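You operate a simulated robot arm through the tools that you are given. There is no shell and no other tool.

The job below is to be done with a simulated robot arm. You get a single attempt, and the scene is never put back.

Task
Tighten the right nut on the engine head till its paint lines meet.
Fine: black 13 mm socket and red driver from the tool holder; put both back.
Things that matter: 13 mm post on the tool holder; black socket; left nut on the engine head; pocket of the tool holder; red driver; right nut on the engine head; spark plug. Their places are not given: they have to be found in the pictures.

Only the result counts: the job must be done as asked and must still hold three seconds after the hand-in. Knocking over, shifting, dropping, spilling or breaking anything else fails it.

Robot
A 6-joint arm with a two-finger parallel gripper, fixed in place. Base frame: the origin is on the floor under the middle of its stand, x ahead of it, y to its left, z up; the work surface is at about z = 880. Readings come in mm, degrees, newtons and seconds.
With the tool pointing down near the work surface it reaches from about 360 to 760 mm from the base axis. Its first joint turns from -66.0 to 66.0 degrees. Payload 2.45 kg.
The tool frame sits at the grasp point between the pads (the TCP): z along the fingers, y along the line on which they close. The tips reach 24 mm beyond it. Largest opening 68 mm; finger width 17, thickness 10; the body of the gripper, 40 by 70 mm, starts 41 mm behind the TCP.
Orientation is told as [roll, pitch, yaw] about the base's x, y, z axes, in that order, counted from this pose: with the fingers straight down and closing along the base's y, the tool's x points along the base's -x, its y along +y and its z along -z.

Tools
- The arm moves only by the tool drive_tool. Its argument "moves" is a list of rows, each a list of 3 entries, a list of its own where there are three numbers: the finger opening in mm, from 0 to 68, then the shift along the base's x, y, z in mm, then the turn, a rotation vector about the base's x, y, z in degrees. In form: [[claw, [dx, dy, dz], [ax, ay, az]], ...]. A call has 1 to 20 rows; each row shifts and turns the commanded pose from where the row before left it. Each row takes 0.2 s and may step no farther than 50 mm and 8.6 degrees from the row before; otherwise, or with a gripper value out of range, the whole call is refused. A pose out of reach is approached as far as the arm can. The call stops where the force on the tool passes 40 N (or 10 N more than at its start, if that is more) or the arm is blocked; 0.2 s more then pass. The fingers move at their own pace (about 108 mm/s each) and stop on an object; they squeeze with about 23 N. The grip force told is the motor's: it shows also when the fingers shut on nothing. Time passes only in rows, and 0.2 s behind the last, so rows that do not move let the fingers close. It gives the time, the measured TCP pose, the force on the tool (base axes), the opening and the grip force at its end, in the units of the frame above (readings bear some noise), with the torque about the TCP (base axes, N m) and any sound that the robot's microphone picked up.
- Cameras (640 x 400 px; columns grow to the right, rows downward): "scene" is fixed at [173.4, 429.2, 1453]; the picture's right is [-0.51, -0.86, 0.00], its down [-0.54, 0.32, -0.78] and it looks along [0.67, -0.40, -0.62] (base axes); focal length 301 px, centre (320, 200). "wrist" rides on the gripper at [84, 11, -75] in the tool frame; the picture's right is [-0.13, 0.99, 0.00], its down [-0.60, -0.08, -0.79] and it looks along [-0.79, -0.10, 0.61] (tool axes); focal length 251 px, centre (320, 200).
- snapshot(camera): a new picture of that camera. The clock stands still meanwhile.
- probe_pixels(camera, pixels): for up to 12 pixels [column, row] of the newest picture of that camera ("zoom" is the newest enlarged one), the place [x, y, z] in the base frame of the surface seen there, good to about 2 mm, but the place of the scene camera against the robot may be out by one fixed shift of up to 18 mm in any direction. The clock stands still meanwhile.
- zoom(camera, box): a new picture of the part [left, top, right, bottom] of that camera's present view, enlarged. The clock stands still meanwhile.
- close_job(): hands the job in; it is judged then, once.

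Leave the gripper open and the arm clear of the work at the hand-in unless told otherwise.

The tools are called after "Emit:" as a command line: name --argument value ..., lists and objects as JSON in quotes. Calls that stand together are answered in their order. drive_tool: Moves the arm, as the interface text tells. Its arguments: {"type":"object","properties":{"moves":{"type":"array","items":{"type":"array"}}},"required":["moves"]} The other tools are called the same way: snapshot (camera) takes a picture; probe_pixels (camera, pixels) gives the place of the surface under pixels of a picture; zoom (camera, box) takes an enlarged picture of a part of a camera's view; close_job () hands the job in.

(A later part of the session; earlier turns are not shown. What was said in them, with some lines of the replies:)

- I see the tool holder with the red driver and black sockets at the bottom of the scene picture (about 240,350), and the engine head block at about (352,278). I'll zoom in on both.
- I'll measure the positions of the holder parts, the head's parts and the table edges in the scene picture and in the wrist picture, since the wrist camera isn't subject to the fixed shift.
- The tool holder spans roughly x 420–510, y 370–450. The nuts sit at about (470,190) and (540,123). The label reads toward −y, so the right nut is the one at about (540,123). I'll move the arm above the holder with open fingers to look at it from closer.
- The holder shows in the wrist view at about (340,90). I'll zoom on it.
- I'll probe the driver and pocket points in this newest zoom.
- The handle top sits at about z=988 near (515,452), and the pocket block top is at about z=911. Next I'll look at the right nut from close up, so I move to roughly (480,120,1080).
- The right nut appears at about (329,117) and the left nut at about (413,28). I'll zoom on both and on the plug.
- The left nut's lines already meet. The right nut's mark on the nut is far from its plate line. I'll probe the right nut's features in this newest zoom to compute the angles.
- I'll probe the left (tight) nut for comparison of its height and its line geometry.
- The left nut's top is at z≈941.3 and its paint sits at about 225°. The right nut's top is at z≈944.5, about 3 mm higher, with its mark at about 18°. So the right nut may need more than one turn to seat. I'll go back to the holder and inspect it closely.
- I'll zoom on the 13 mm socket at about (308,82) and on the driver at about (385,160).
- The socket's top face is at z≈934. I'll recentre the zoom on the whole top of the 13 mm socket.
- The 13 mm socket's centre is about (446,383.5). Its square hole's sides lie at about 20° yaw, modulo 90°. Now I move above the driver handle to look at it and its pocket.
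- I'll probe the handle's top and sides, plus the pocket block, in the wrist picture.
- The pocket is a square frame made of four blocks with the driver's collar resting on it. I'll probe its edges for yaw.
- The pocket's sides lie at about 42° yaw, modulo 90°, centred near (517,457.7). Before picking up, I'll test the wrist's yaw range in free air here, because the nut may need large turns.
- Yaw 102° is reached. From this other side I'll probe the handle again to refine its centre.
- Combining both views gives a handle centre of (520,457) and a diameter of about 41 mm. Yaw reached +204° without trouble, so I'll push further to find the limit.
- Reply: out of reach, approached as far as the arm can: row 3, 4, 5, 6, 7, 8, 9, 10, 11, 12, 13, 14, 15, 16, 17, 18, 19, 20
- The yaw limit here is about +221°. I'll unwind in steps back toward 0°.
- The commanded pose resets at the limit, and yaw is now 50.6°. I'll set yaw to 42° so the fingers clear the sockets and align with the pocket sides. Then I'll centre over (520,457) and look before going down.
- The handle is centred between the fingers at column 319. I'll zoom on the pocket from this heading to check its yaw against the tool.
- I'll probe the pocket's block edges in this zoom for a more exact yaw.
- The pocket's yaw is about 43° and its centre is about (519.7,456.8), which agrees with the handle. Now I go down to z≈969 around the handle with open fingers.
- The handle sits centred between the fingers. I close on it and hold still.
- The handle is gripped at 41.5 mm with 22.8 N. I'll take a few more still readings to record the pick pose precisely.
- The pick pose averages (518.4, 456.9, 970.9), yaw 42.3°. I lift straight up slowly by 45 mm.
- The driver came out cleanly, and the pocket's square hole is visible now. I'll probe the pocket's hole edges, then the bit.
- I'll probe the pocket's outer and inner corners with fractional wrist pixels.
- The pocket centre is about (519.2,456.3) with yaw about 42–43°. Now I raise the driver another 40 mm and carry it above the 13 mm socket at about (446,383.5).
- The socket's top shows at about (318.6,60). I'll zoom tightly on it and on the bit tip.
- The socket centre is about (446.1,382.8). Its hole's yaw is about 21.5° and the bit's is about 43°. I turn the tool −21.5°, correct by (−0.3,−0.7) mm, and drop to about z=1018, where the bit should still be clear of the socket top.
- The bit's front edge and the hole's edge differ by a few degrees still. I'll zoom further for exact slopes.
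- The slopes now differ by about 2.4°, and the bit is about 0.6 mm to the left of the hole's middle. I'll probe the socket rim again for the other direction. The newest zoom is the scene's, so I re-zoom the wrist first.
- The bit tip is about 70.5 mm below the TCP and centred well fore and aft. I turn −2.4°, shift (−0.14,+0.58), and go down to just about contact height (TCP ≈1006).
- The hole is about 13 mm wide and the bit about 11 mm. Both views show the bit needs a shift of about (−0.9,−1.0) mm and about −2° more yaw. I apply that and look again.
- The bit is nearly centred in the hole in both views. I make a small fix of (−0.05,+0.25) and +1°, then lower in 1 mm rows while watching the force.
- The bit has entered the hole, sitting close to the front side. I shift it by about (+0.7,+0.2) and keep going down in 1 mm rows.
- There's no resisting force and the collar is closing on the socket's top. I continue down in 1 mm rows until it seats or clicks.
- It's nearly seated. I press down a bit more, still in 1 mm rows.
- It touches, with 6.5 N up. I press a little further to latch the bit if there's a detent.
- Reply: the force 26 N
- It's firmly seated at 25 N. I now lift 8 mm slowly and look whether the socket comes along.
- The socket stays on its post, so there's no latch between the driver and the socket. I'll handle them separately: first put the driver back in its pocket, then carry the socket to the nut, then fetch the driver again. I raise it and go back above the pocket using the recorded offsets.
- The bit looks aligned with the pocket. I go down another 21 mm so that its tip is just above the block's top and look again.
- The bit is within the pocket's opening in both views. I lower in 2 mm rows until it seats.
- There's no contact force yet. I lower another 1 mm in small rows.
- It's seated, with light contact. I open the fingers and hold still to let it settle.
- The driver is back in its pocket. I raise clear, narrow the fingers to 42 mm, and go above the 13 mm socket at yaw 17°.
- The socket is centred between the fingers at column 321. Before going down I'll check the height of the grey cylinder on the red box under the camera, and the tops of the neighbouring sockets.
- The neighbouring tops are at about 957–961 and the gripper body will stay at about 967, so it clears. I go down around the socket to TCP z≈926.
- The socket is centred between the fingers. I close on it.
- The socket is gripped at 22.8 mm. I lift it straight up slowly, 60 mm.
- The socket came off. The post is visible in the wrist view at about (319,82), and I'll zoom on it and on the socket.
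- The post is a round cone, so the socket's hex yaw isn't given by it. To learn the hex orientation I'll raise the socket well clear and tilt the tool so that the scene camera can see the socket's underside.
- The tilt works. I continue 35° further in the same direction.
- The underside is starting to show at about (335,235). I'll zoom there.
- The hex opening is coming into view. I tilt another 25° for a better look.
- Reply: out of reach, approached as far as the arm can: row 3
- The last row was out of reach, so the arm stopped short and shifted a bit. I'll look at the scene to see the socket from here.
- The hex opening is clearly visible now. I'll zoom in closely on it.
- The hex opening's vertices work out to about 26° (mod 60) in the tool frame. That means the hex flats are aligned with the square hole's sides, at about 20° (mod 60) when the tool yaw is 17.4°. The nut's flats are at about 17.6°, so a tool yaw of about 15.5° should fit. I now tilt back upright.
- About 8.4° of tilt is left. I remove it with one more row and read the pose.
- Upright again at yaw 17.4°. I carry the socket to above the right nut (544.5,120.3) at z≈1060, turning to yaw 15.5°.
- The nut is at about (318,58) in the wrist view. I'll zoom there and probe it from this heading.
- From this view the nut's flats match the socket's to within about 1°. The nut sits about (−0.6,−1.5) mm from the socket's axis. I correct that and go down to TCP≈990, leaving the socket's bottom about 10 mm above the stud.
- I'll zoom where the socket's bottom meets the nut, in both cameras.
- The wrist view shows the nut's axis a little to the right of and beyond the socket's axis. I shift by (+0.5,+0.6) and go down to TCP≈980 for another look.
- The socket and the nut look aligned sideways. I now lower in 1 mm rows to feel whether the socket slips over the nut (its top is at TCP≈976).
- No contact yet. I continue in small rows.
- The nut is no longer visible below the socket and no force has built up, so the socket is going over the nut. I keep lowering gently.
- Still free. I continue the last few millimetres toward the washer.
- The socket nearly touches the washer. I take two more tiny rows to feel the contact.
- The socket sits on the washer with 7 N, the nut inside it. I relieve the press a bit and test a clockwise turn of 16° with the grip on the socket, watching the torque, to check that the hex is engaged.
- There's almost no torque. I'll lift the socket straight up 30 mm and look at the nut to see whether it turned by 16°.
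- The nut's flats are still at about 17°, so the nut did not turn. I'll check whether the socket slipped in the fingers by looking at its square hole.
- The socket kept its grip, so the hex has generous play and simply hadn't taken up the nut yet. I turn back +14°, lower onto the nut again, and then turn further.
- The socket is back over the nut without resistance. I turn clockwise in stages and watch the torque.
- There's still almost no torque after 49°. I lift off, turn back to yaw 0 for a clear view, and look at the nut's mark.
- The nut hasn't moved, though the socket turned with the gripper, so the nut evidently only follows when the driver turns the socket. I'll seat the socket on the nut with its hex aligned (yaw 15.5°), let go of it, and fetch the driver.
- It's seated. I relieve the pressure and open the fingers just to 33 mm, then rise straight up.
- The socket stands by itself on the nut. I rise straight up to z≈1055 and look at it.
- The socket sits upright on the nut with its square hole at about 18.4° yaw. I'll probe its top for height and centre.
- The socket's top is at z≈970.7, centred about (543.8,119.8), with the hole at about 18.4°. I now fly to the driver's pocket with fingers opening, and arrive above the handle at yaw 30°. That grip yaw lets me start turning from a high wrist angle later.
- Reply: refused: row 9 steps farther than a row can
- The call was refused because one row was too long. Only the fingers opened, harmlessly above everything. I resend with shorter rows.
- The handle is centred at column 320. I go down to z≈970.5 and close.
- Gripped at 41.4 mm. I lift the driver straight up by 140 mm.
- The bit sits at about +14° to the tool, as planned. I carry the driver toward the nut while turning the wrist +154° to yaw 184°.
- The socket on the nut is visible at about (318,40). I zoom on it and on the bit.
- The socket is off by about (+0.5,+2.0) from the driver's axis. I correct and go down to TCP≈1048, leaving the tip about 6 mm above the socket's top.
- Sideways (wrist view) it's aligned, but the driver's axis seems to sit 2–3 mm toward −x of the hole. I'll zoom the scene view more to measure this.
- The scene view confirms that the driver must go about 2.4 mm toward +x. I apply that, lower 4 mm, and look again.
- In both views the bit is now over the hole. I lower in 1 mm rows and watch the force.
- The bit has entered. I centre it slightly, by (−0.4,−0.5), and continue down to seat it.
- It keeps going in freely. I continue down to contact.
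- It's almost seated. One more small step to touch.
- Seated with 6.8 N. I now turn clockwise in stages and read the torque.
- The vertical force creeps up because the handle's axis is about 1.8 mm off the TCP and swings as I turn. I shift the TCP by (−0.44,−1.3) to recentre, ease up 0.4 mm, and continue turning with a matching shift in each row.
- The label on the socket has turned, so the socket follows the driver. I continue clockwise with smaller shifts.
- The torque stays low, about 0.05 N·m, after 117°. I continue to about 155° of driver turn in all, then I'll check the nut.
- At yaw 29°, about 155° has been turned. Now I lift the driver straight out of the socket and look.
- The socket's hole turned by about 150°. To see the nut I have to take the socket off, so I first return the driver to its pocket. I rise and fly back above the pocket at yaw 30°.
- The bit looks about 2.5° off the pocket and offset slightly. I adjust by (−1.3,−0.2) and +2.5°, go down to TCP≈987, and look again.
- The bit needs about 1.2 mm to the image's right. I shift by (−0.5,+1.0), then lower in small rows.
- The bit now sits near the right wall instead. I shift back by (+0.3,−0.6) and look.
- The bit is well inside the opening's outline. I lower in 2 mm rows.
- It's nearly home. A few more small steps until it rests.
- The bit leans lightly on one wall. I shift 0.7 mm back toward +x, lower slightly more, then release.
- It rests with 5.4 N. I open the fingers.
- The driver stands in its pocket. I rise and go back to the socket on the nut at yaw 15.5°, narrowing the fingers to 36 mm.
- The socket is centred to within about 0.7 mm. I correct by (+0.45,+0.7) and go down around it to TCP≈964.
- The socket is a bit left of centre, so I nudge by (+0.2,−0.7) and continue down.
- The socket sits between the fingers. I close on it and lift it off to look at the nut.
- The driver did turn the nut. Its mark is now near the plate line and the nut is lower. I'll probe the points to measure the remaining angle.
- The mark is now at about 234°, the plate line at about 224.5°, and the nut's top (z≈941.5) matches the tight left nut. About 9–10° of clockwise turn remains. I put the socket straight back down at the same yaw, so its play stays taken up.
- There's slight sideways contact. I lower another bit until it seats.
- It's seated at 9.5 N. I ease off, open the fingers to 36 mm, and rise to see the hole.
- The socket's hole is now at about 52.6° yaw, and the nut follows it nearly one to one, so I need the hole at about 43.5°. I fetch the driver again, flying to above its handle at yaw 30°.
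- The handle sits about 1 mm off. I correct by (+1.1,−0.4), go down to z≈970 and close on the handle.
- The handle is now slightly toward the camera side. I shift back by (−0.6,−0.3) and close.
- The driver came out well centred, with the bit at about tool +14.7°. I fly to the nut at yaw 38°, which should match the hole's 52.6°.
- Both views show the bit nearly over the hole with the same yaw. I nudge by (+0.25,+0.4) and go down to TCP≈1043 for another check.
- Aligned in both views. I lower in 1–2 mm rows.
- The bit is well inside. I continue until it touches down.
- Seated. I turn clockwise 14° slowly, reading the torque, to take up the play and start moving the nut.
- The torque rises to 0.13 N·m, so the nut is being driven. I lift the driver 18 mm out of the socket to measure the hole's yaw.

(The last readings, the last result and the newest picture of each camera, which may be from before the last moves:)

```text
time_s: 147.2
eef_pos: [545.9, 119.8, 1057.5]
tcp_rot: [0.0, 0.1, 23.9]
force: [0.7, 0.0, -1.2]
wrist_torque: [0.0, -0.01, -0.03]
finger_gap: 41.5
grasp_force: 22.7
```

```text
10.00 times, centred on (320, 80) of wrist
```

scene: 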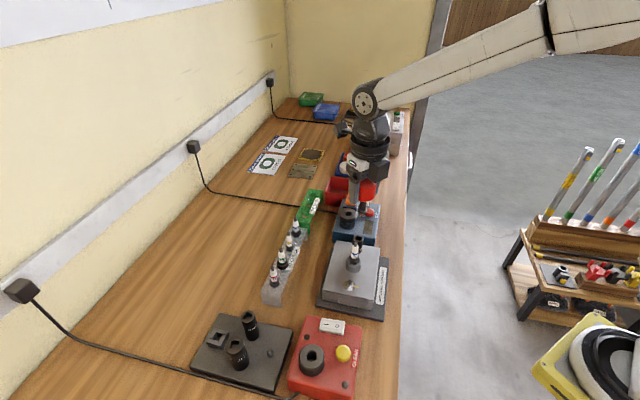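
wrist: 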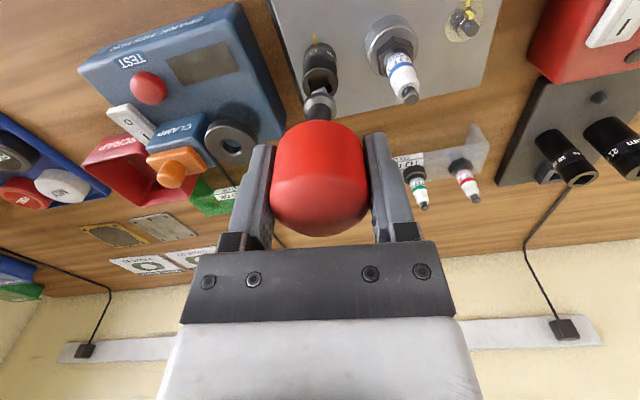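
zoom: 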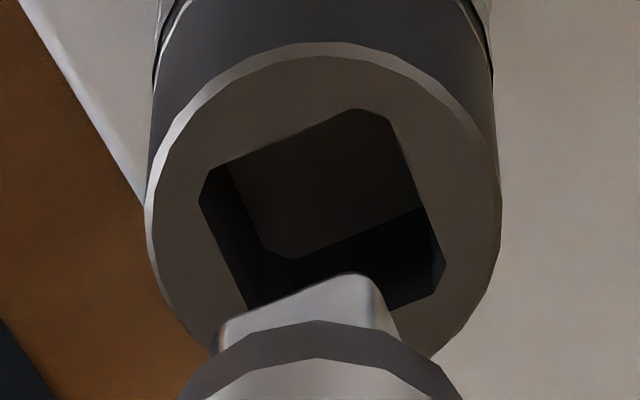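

The hole now reads about 39°, so the socket turned about 12–13°, somewhat more than planned. I need to look at the nut again, so I return the driver to the pocket first.

Emit:
drive_tool --moves '[[30, [0, 0, 45], [0, 0, 0]], [30, [0, 0, 8], [0, 0, 3]], [30, [-3.18, 42.1, 0], [0, 0, 3.1]], [30, [-3.18, 42.1, 0], [0, 0, 0]], [30, [-3.18, 42.1, 0], [0, 0, 0]], [30, [-3.18, 42.1, 0], [0, 0, 0]], [30, [-3.18, 42.1, 0], [0, 0, 0]], [30, [-3.18, 42.1, 0], [0, 0, 0]], [30, [-3.18, 42.1, 0], [0, 0, 0]], [30, [-3.18, 42.1, 0], [0, 0, 0]], [30, [0, 0, -45], [0, 0, 0]], [30, [0, 0, -45], [0, 0, 0]], [30, [0, 0, -30], [0, 0, 0]], [30, [0, 0, 0], [0, 0, 0]]]'

Emit:
zoom --camera "wrist" --box '[280, 50, 360, 110]'

Emit:
zoom --camera "scene" --box '[195, 315, 243, 351]'

```text
time_s: 150.2
eef_pos: [519.4, 456.8, 990.2]
tcp_rot: [0.0, 0.2, 30.0]
force: [-0.6, 0.2, -1.9]
wrist_torque: [-0.03, 0.01, -0.02]
finger_gap: 41.1
grasp_force: 22.7
```

```text
6.67 times, centred on (320, 80) of wrist
```

zoom: 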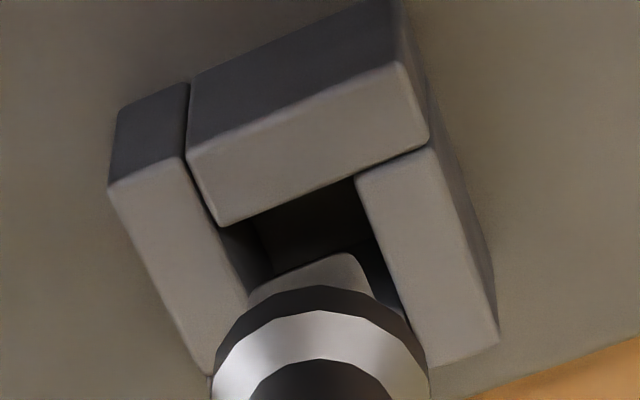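

```text
11.11 times, centred on (219, 333) of scene
```

zoom: 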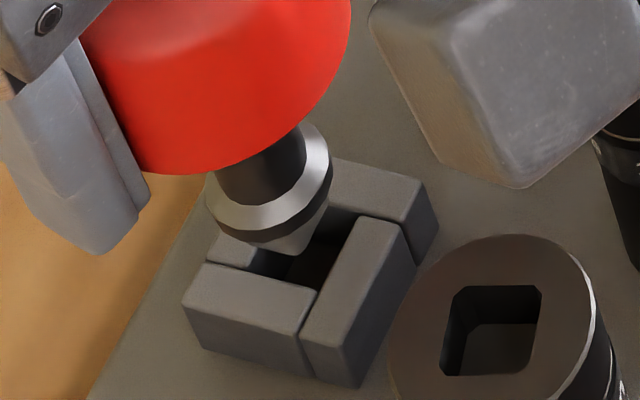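

The bit should shift about 0.7 mm to the image's right. I apply (−0.3,+0.6), lower 7 mm, and check.

Emit:
drive_tool --moves '[[30, [-0.3, 0.6, -3], [0, 0, 0]], [30, [0, 0, -4], [0, 0, 0]], [30, [0, 0, 0], [0, 0, 0]]]'

Emit:
zoom --camera "wrist" --box '[280, 60, 360, 110]'

Emit:
zoom --camera "scene" --box '[195, 315, 243, 351]'

```text
time_s: 151.0
eef_pos: [518.5, 457.6, 982.7]
tcp_rot: [0.0, 0.1, 30.0]
force: [-0.2, 0.6, -1.4]
wrist_torque: [0.02, 0.0, 0.0]
finger_gap: 41.5
grasp_force: 22.8
```

```text
8.00 times, centred on (320, 85) of wrist
```

zoom: 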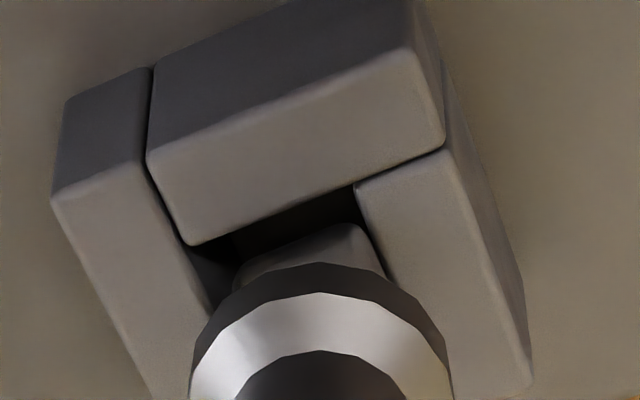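

```text
11.11 times, centred on (219, 333) of scene
```

zoom: 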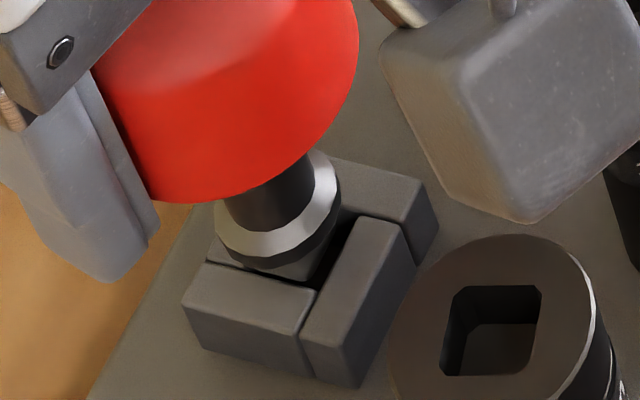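

It's now slightly right of centre. I shift by (+0.2,−0.4) and lower in 2 mm rows.

Emit:
drive_tool --moves '[[30, [0.2, -0.4, 0], [0, 0, 0]], [30, [0, 0, -2], [0, 0, 0]], [30, [0, 0, -2], [0, 0, 0]], [30, [0, 0, -2], [0, 0, 0]], [30, [0, 0, -2], [0, 0, 0]]]'

Emit:
drive_tool --moves '[[30, [0, 0, -1], [0, 0, 0]], [30, [0, 0, -1], [0, 0, 0]]]'

Emit:
drive_tool --moves '[[30, [0, 0, -0.7], [0, 0, 0]], [30, [0, 0, -0.7], [0, 0, 0]]]'

Emit:
zoom --camera "scene" --box '[195, 315, 243, 351]'

```text
time_s: 152.2
eef_pos: [518.8, 456.1, 975.6]
tcp_rot: [0.1, 0.1, 30.1]
force: [0.4, -0.4, -1.0]
wrist_torque: [-0.02, -0.05, 0.03]
finger_gap: 41.3
grasp_force: 23.1
```

```text
time_s: 152.8
eef_pos: [519.3, 457.0, 973.7]
tcp_rot: [0.1, 0.1, 30.0]
force: [-0.1, -0.2, -1.5]
wrist_torque: [0.02, -0.01, -0.01]
finger_gap: 41.5
grasp_force: 22.9
```

```text
time_s: 153.4
eef_pos: [519.5, 455.9, 971.6]
tcp_rot: [0.1, 0.0, 30.0]
force: [-0.8, 0.0, -1.6]
wrist_torque: [-0.01, 0.0, -0.03]
finger_gap: 41.1
grasp_force: 23.0
```

```text
11.11 times, centred on (219, 333) of scene
```

zoom: 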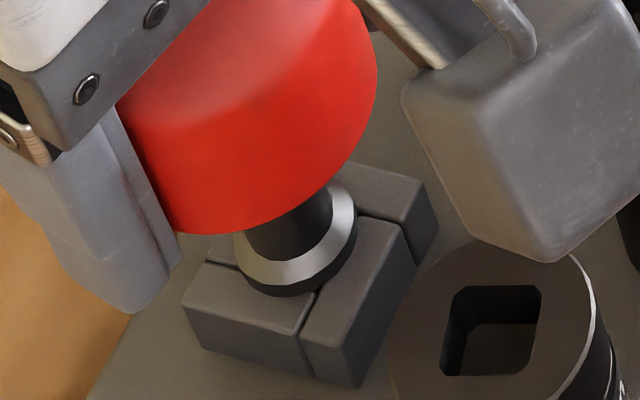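

The driver is nearly down in the pocket. Two more small steps, then release.

Emit:
drive_tool --moves '[[30, [0, 0, -0.6], [0, 0, 0]], [30, [0, 0, -0.6], [0, 0, 0]], [30, [0, 0, -0.4], [0, 0, 0]]]'

```text
time_s: 154.2
eef_pos: [520.0, 455.6, 971.3]
tcp_rot: [0.1, 0.0, 29.9]
force: [-0.5, -1.6, 1.8]
wrist_torque: [-0.07, 0.01, 0.04]
finger_gap: 41.2
grasp_force: 23.5
```

It touches lightly. I open and check.

Emit:
drive_tool --moves '[[30, [0, 0, -0.3], [0, 0, 0]], [46, [0, 0, 0], [0, 0, 0]], [56, [0, 0, 0], [0, 0, 0]], [68, [0, 0, 0], [0, 0, 0]], [68, [0, 0, 0], [0, 0, 0]]]'

Emit:
zoom --camera "scene" --box '[190, 300, 254, 348]'

```text
time_s: 155.4
eef_pos: [520.0, 456.9, 970.0]
tcp_rot: [0.0, 0.0, 30.0]
force: [-0.7, 0.0, -0.1]
wrist_torque: [-0.02, -0.04, -0.03]
finger_gap: 67.8
grasp_force: 0.1
```

```text
8.33 times, centred on (222, 324) of scene
```

zoom: 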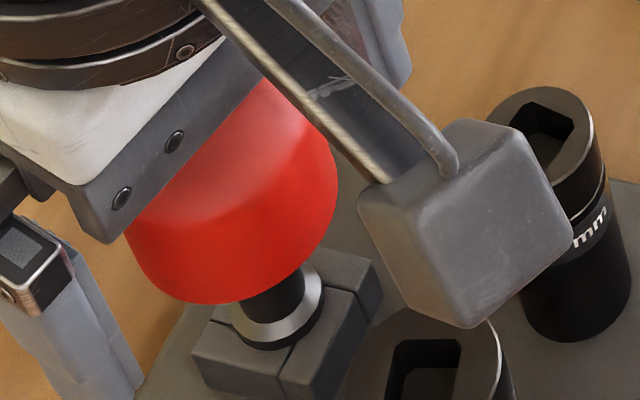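

The driver stands in its pocket. I rise and fly back to the socket at yaw 15.6°.

Emit:
drive_tool --moves '[[68, [0, 0, 40], [0, 0, 0]], [68, [0, 0, 40], [0, 0, 0]], [60, [0, 0, 35], [0, 0, 0]], [50, [3.09, -42.1, 0], [0, 0, -1.8]], [40, [3.09, -42.1, 0], [0, 0, -1.8]], [36, [3.09, -42.1, 0], [0, 0, -1.8]], [36, [3.09, -42.1, 0], [0, 0, -1.8]], [36, [3.09, -42.1, 0], [0, 0, -1.8]], [36, [3.09, -42.1, 0], [0, 0, -1.8]], [36, [3.09, -42.1, 0], [0, 0, -1.8]], [36, [3.09, -42.1, 0], [0, 0, -1.8]], [36, [0, 0, -28], [0, 0, 0]], [36, [0, 0, 0], [0, 0, 0]]]'

Emit:
snapshot --camera "wrist"

Emit:
zoom --camera "wrist" --box '[288, 65, 352, 105]'

```text
time_s: 158.2
eef_pos: [544.5, 119.6, 1056.7]
tcp_rot: [0.1, 0.1, 15.7]
force: [-1.3, -0.4, -0.3]
wrist_torque: [0.02, 0.0, -0.02]
finger_gap: 35.9
grasp_force: 0.0
```

```text
taken
```

wrist: 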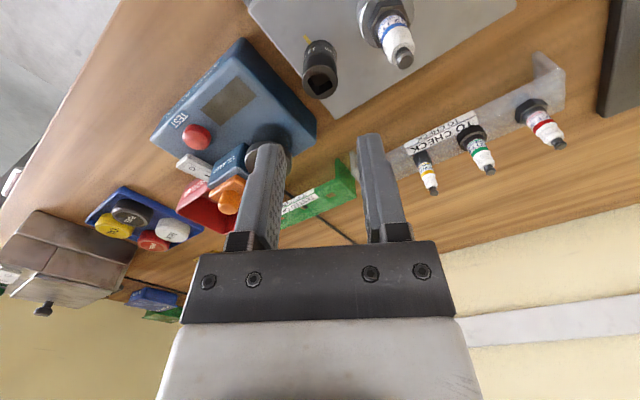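

```text
10.00 times, centred on (320, 85) of wrist
```

zoom: 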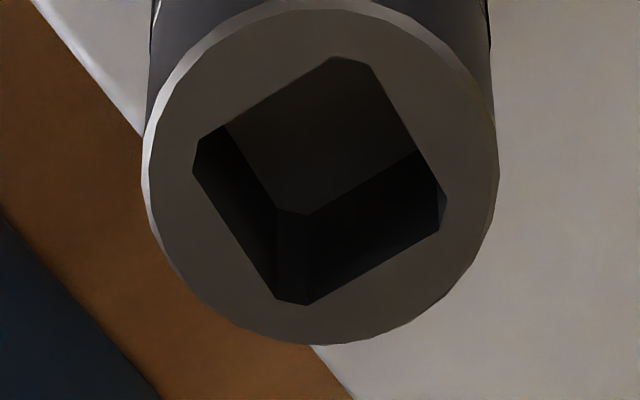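

The hole is now at 39.1°. I grip the socket and lift it off to check the nut's mark.

Emit:
drive_tool --moves '[[36, [0, 0, -25], [0, 0, 0]], [36, [0, 0, -25], [0, 0, 0]], [36, [0, 0, -20], [0, 0, 0]], [36, [0, 0, -12], [0, 0, 0]], [36, [0, 0, -8], [0, 0, 0]], [36, [0, 0, -3], [0, 0, 0]], [36, [0, 0, 0], [0, 0, 0]]]'

Emit:
zoom --camera "wrist" --box '[260, 90, 380, 230]'

```text
time_s: 159.8
eef_pos: [544.7, 120.1, 963.7]
tcp_rot: [0.1, 0.1, 15.6]
force: [-0.7, 0.0, -0.3]
wrist_torque: [0.01, 0.01, 0.01]
finger_gap: 36.1
grasp_force: 0.0
```

```text
2.86 times, centred on (320, 160) of wrist
```

zoom: 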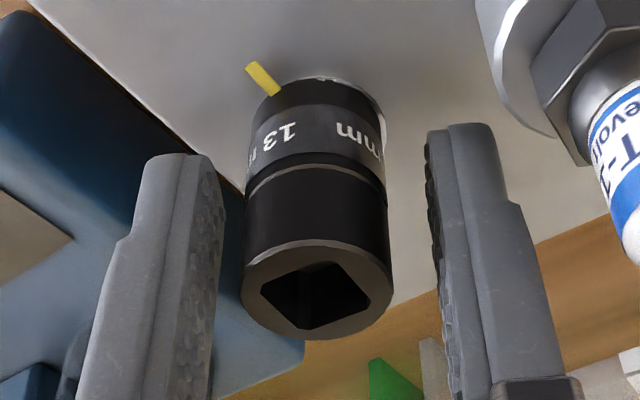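

I centre by (+0.2,−0.8), close and lift.

Emit:
drive_tool --moves '[[36, [0.2, -0.8, 0], [0, 0, 0]], [28, [0, 0, 0], [0, 0, 0]], [20, [0, 0, 0], [0, 0, 0]], [12, [0, 0, 0], [0, 0, 0]], [12, [0, 0, 0], [0, 0, 0]], [12, [0, 0, 0], [0, 0, 0]]]'

Emit:
drive_tool --moves '[[12, [0, 0, 4], [0, 0, 0]], [12, [0, 0, 8], [0, 0, 0]], [12, [0, 0, 15], [0, 0, 0]], [12, [0, 0, 25], [0, 0, 0]], [12, [0, 0, 10], [0, 0, 0]], [12, [0, 0, 0], [0, 0, 0]]]'

Emit:
zoom --camera "wrist" --box '[296, 50, 344, 90]'

Emit:
zoom --camera "wrist" --box '[296, 65, 344, 105]'

```text
time_s: 161.2
eef_pos: [544.6, 120.6, 965.0]
tcp_rot: [0.2, 0.1, 15.7]
force: [0.0, 1.3, 0.3]
wrist_torque: [0.0, -0.01, -0.02]
finger_gap: 22.6
grasp_force: 23.6
```

```text
time_s: 162.6
eef_pos: [543.7, 119.1, 1026.5]
tcp_rot: [0.1, 0.0, 15.6]
force: [0.1, -0.4, 0.4]
wrist_torque: [-0.01, 0.03, -0.01]
finger_gap: 22.8
grasp_force: 22.4
```

```text
10.00 times, centred on (320, 70) of wrist
```

zoom: 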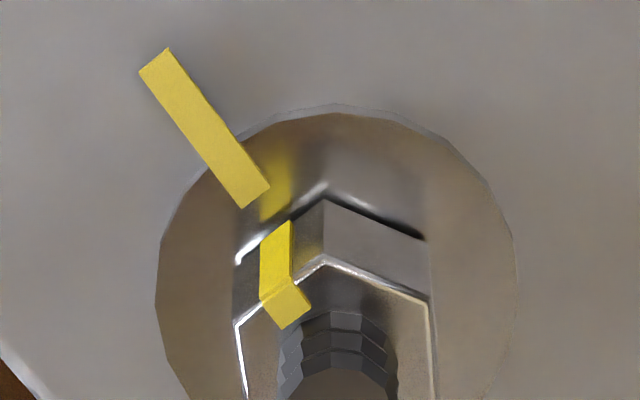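

```text
10.00 times, centred on (320, 85) of wrist
```

zoom: 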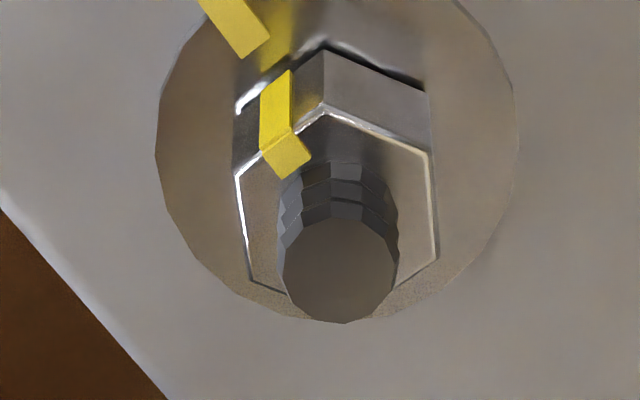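

The nut's mark is now at about 224.7° and the plate line at about 224°, and the side mark continues the plate line. I'll double-check by probing heights and looking at it from another heading.

Emit:
probe_pixels --camera "zoom" --pixels '[[287, 155], [275, 100], [380, 145], [415, 200], [250, 200], [340, 280], [275, 60], [235, 25], [260, 260], [325, 90]]'

Emit:
drive_tool --moves '[[12, [0, 0, 15], [0, 0, 8]], [12, [0, 0, 0], [0, 0, 8]], [12, [0, 0, 0], [0, 0, 8]], [12, [0, 0, 0], [0, 0, 6]], [12, [0, 0, 0], [0, 0, 0]]]'

Emit:
zoom --camera "wrist" --box '[296, 45, 344, 85]'

```text
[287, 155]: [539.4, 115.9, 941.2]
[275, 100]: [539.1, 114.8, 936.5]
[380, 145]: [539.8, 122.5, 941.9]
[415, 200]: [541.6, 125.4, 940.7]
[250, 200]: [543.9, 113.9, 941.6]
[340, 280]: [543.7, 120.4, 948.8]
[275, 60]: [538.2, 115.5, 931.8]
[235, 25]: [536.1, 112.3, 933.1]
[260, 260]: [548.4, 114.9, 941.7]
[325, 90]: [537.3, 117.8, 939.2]
```

```text
time_s: 163.8
eef_pos: [544.6, 119.6, 1041.6]
tcp_rot: [0.2, 0.1, 45.7]
force: [0.4, -0.5, -0.5]
wrist_torque: [-0.03, 0.0, -0.01]
finger_gap: 22.5
grasp_force: 23.5
```

```text
10.00 times, centred on (320, 65) of wrist
```

zoom: 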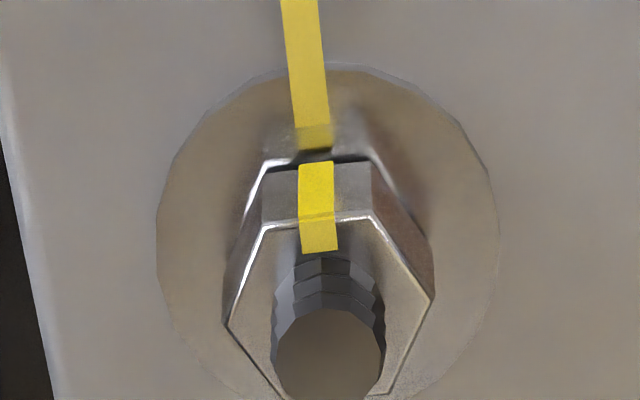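

From this heading the plate line and the nut's mark run straight into each other, and the nut's height (941.4) equals the tight left nut. The tightening is done. Now I raise the socket and carry it to above its post at yaw 17.4°.

Emit:
drive_tool --moves '[[12, [0, 0, 40], [0, 0, 0]], [12, [-14, 37.6, 0], [0, 0, -4.05]], [12, [-14, 37.6, 0], [0, 0, -4.05]], [12, [-14, 37.6, 0], [0, 0, -4.05]], [12, [-14, 37.6, 0], [0, 0, -4.05]], [12, [-14, 37.6, 0], [0, 0, -4.05]], [12, [-14, 37.5, 0], [0, 0, -4.05]], [12, [-14, 37.5, 0], [0, 0, -4]], [12, [0, 0, -40], [0, 0, 0]], [12, [0, 0, -40], [0, 0, 0]], [12, [0, 0, 0], [0, 0, 0]]]'

Emit:
drive_tool --moves '[[12, [0, 0, 0], [0, 0, 0]]]'

Emit:
snapshot --camera "wrist"

Emit:
snapshot --camera "scene"

```text
time_s: 166.2
eef_pos: [445.6, 383.9, 1000.0]
tcp_rot: [0.1, 0.1, 17.3]
force: [0.0, 0.4, 0.6]
wrist_torque: [-0.02, 0.0, -0.02]
finger_gap: 23.0
grasp_force: 23.5
```

```text
time_s: 166.6
eef_pos: [444.8, 384.0, 999.6]
tcp_rot: [0.1, 0.2, 17.4]
force: [-0.2, 0.1, -0.5]
wrist_torque: [0.01, -0.01, 0.01]
finger_gap: 22.9
grasp_force: 23.0
```

```text
taken
```

wrist: 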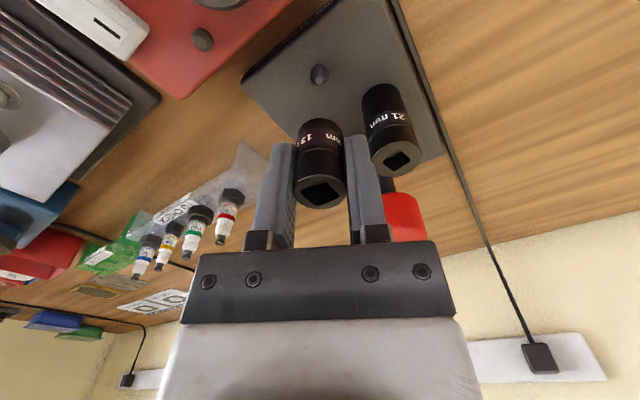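

```text
taken
```

scene: 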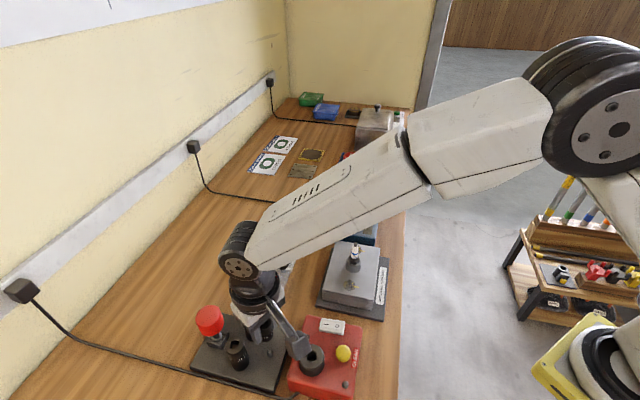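

The post shows at about (319,75). I'll zoom on it.

Emit:
zoom --camera "wrist" --box '[300, 58, 340, 92]'

Emit:
probe_pixels --camera "zoom" --pixels '[[310, 255], [310, 290], [300, 130], [230, 220], [390, 220]]'

Emit:
zoom --camera "wrist" --box '[272, 110, 368, 220]'

```text
11.76 times, centred on (320, 75) of wrist
```

zoom: 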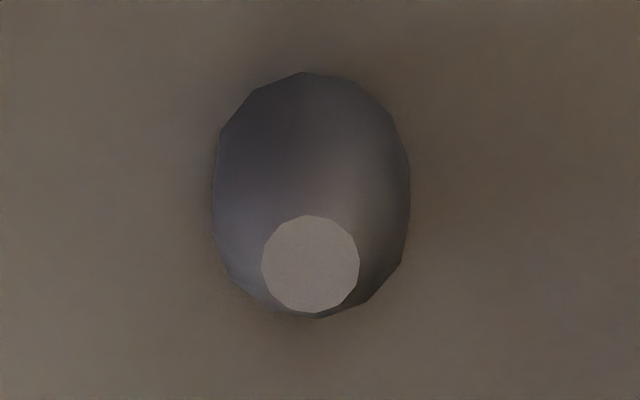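

```text
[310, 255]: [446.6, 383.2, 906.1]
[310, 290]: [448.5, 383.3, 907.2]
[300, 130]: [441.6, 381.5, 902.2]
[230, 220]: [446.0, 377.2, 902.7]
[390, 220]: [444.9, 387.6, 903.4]
```

```text
3.64 times, centred on (320, 165) of wrist
```

zoom: 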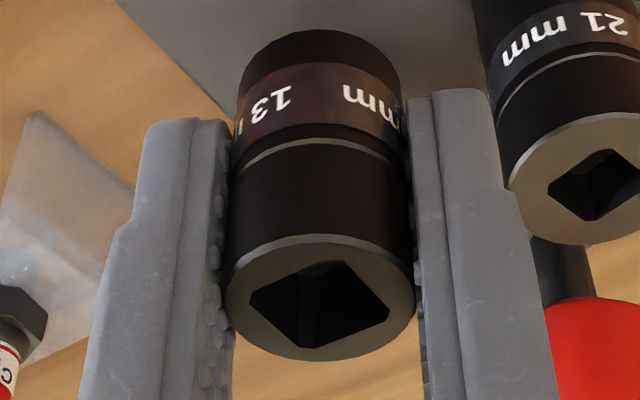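

The post is about 0.6 mm off in −y. I correct and go down to TCP≈944 (socket's bottom just above the post's tip), then slowly.

Emit:
drive_tool --moves '[[12, [0, -0.55, -20], [0, 0, 0]], [12, [0, 0, -20], [0, 0, 0]], [12, [0, 0, -15], [0, 0, 0]], [12, [0, 0, 0], [0, 0, 0]]]'

Emit:
zoom --camera "wrist" --box '[288, 80, 352, 130]'

Emit:
zoom --camera "scene" --box '[230, 310, 310, 370]'

```text
time_s: 167.6
eef_pos: [444.9, 381.9, 946.8]
tcp_rot: [0.1, 0.2, 17.3]
force: [0.1, 0.1, -0.4]
wrist_torque: [0.01, -0.01, 0.01]
finger_gap: 22.6
grasp_force: 22.8
```

```text
8.00 times, centred on (320, 105) of wrist
```

zoom: 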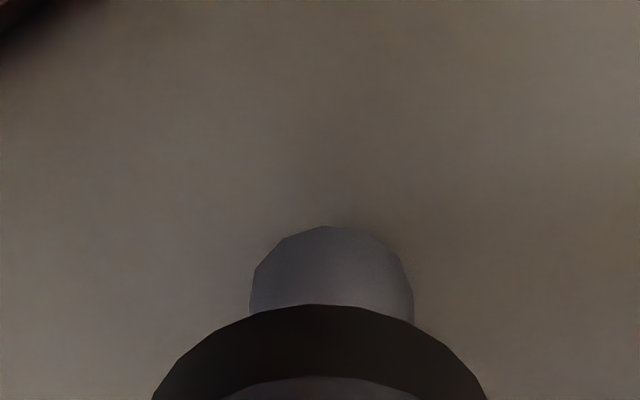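

```text
6.67 times, centred on (270, 340) of scene
```

zoom: 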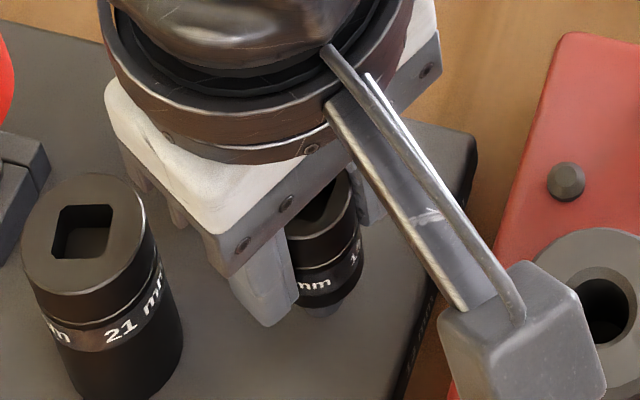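

The post is slightly to the right now, well within the cone's tolerance. I shift by (−0.1,+0.5) and lower slowly.

Emit:
drive_tool --moves '[[12, [-0.1, 0.5, -3], [0, 0, 0]], [12, [0, 0, -4], [0, 0, 0]], [12, [0, 0, -4], [0, 0, 0]], [12, [0, 0, -3], [0, 0, 0]]]'

Emit:
zoom --camera "wrist" --box '[288, 80, 352, 130]'

```text
time_s: 168.6
eef_pos: [445.9, 383.3, 932.6]
tcp_rot: [0.1, 0.1, 17.3]
force: [0.2, 0.4, -1.1]
wrist_torque: [0.01, 0.02, 0.0]
finger_gap: 22.8
grasp_force: 23.5
```

```text
8.00 times, centred on (320, 105) of wrist
```

zoom: 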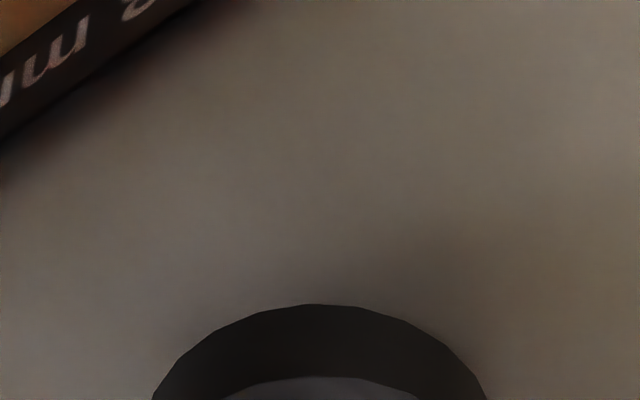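

The post is now inside the socket, with no side force. I continue down in small rows until it rests on the plate.

Emit:
drive_tool --moves '[[12, [0, 0, -1.5], [0, 0, 0]], [12, [0, 0, -1], [0, 0, 0]], [12, [0, 0, -0.7], [0, 0, 0]]]'

Emit:
drive_tool --moves '[[12, [0, 0, -0.6], [0, 0, 0]], [12, [0, 0, -0.6], [0, 0, 0]]]'

Emit:
drive_tool --moves '[[12, [0, 0, -0.5], [0, 0, 0]], [12, [0, 0, -0.5], [0, 0, 0]]]'

```text
time_s: 169.4
eef_pos: [445.9, 383.1, 929.0]
tcp_rot: [0.1, 0.0, 17.3]
force: [0.4, 0.4, -0.7]
wrist_torque: [0.01, -0.02, 0.01]
finger_gap: 22.9
grasp_force: 22.9
```

```text
time_s: 170.0
eef_pos: [445.2, 382.2, 928.0]
tcp_rot: [0.2, 0.1, 17.3]
force: [-0.6, 0.5, 5.1]
wrist_torque: [-0.01, 0.01, -0.03]
finger_gap: 23.0
grasp_force: 22.6
```

```text
time_s: 170.6
eef_pos: [447.3, 382.4, 927.9]
tcp_rot: [0.2, 0.0, 17.3]
force: [-2.5, -1.3, 18.2]
wrist_torque: [-0.14, 0.13, -0.06]
finger_gap: 22.6
grasp_force: 22.8
```

The socket rests firmly on the plate over its post. I ease off, open to 42 mm, and rise straight up.

Emit:
drive_tool --moves '[[12, [0, 0, 0.8], [0, 0, 0]], [28, [0, 0, 0], [0, 0, 0]], [36, [0, 0, 0], [0, 0, 0]], [42, [0, 0, 0], [0, 0, 0]], [42, [0, 0, 5], [0, 0, 0]], [42, [0, 0, 25], [0, 0, 0]], [42, [0, 0, 40], [0, 0, 0]], [42, [0, 0, 40], [0, 0, 0]], [42, [0, 0, 0], [0, 0, 0]]]'

Emit:
snapshot --camera "wrist"

Emit:
snapshot --camera "scene"

```text
time_s: 172.6
eef_pos: [446.7, 382.5, 1039.5]
tcp_rot: [0.1, 0.1, 17.2]
force: [0.6, -0.5, 1.2]
wrist_torque: [-0.02, 0.01, -0.01]
finger_gap: 42.2
grasp_force: 0.0
```

```text
taken
```

wrist: 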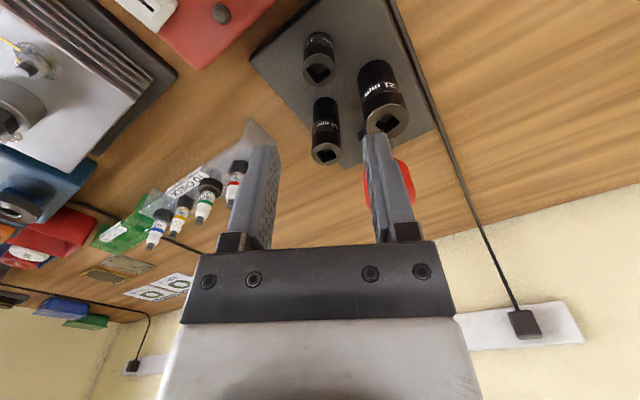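

```text
taken
```

scene: 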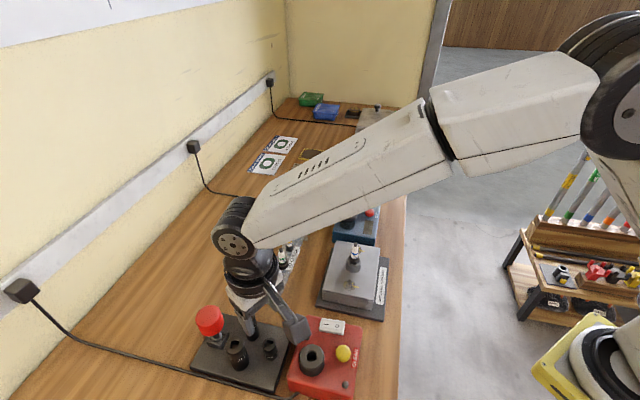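

Both tools are back. I raise the arm and return near the start pose with the gripper open, clear of the work, for a final inspection.

Emit:
drive_tool --moves '[[50, [0, 0, 45], [0, 0, 0]], [60, [0, 0, 45], [0, 0, 0]], [68, [0, 0, 45], [0, 0, 0]], [68, [-6, -44, 10], [0, 0, -4.3]], [68, [-6, -44, 10], [0, 0, -4.3]], [68, [-6, -44, 10], [0, 0, -4.3]], [68, [-6, -44, 10], [0, 0, -4.3]], [68, [0, 0, 0], [0, 0, 0]]]'

Emit:
snapshot --camera "wrist"

Emit:
snapshot --camera "scene"

Emit:
zoom --camera "scene" --box '[180, 290, 380, 400]'

Emit:
zoom --camera "scene" --box '[300, 220, 410, 330]'

```text
time_s: 174.4
eef_pos: [421.5, 204.9, 1212.7]
tcp_rot: [0.1, 0.1, 0.1]
force: [-0.3, -1.2, 0.2]
wrist_torque: [0.0, -0.04, 0.0]
finger_gap: 68.1
grasp_force: 0.1
```

```text
taken
```

wrist: 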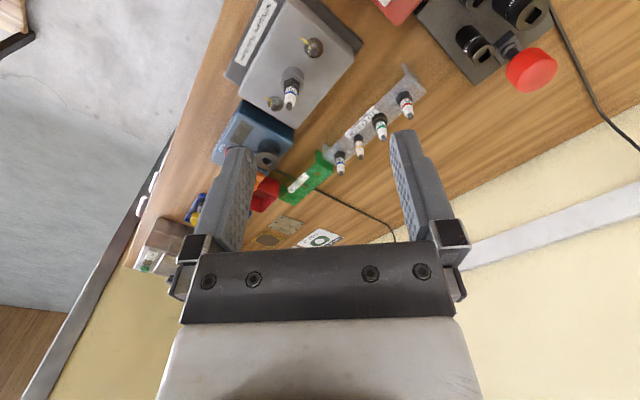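

```text
taken
```

scene: 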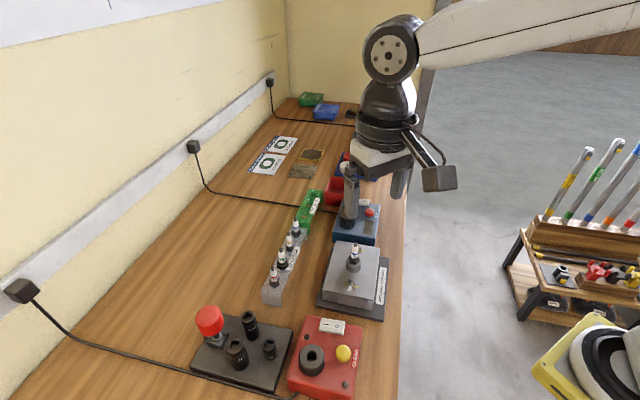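

```text
3.20 times, centred on (280, 345) of scene
```

zoom: 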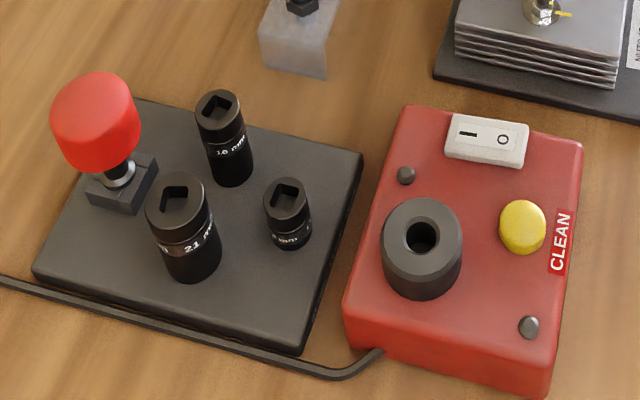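

```text
3.64 times, centred on (355, 275) of scene
```

zoom: 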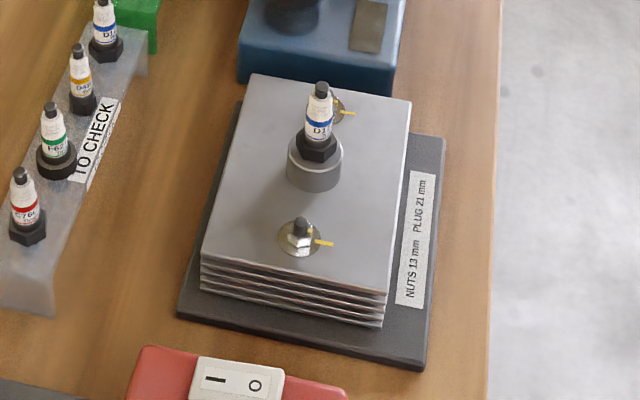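

Everything stands as at the start, with the driver in its pocket and the 13 mm socket on its post. One last zoom on both nuts from the wrist camera.

Emit:
zoom --camera "wrist" --box '[256, 86, 304, 116]'

Emit:
zoom --camera "wrist" --box '[290, 30, 338, 60]'

```text
13.33 times, centred on (280, 101) of wrist
```

zoom: 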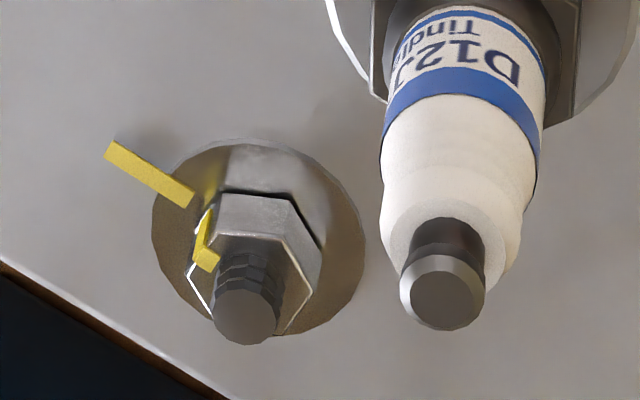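

```text
13.33 times, centred on (314, 45) of wrist
```

zoom: 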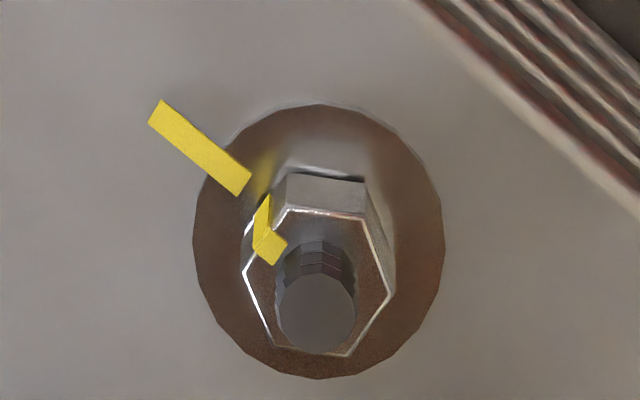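

Both nuts look alike. To be sure about the right nut's angle, I'll zoom tighter on it and on the left nut and compare edges.

Emit:
zoom --camera "wrist" --box '[258, 92, 290, 112]'

Emit:
zoom --camera "wrist" --box '[298, 36, 330, 56]'

```text
16.00 times, centred on (274, 102) of wrist
```

zoom: 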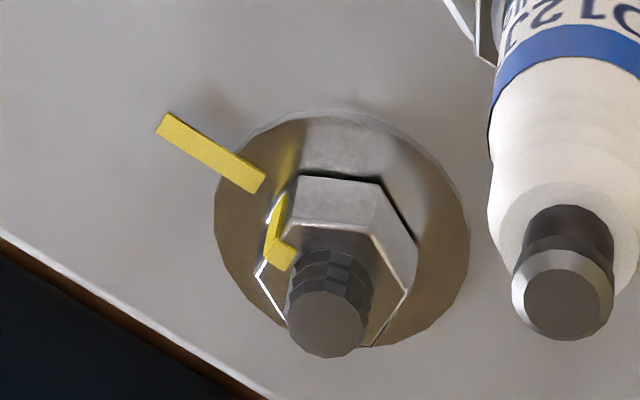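

```text
16.00 times, centred on (314, 46) of wrist
```

zoom: 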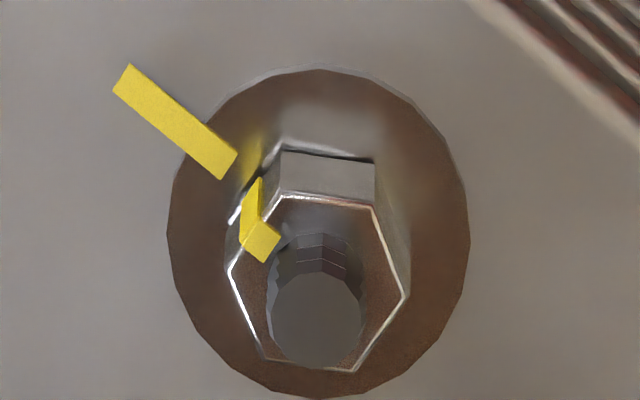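

The task is complete by everything I can measure:
- **Right nut:** its mark meets the plate line to within about 2°, and its height matches the tight left nut.
- **Tools:** the socket and driver are back in place.
- **Arm and gripper:** the gripper is open and the arm is clear.

I hand in.

Emit:
close_job

```text
The job is handed in.
```

The right nut is tightened. By my camera measurements its paint line meets the line on the head to within about 2°. It now sits at the same height as the left nut, which was already tight. I turned it about 153° clockwise in all, using the 13 mm socket and the red driver.

The driver is back in its pocket and the socket is back on its 13 mm post. In the last pictures nothing else had moved, and the left nut's lines still met. The gripper was open and the arm clear when I handed the job in.

I judged "tight" from the lines, the nut's height and the last torque reading of about 0.13 N·m, since no torque value was given. The job was handed in without any result coming back.
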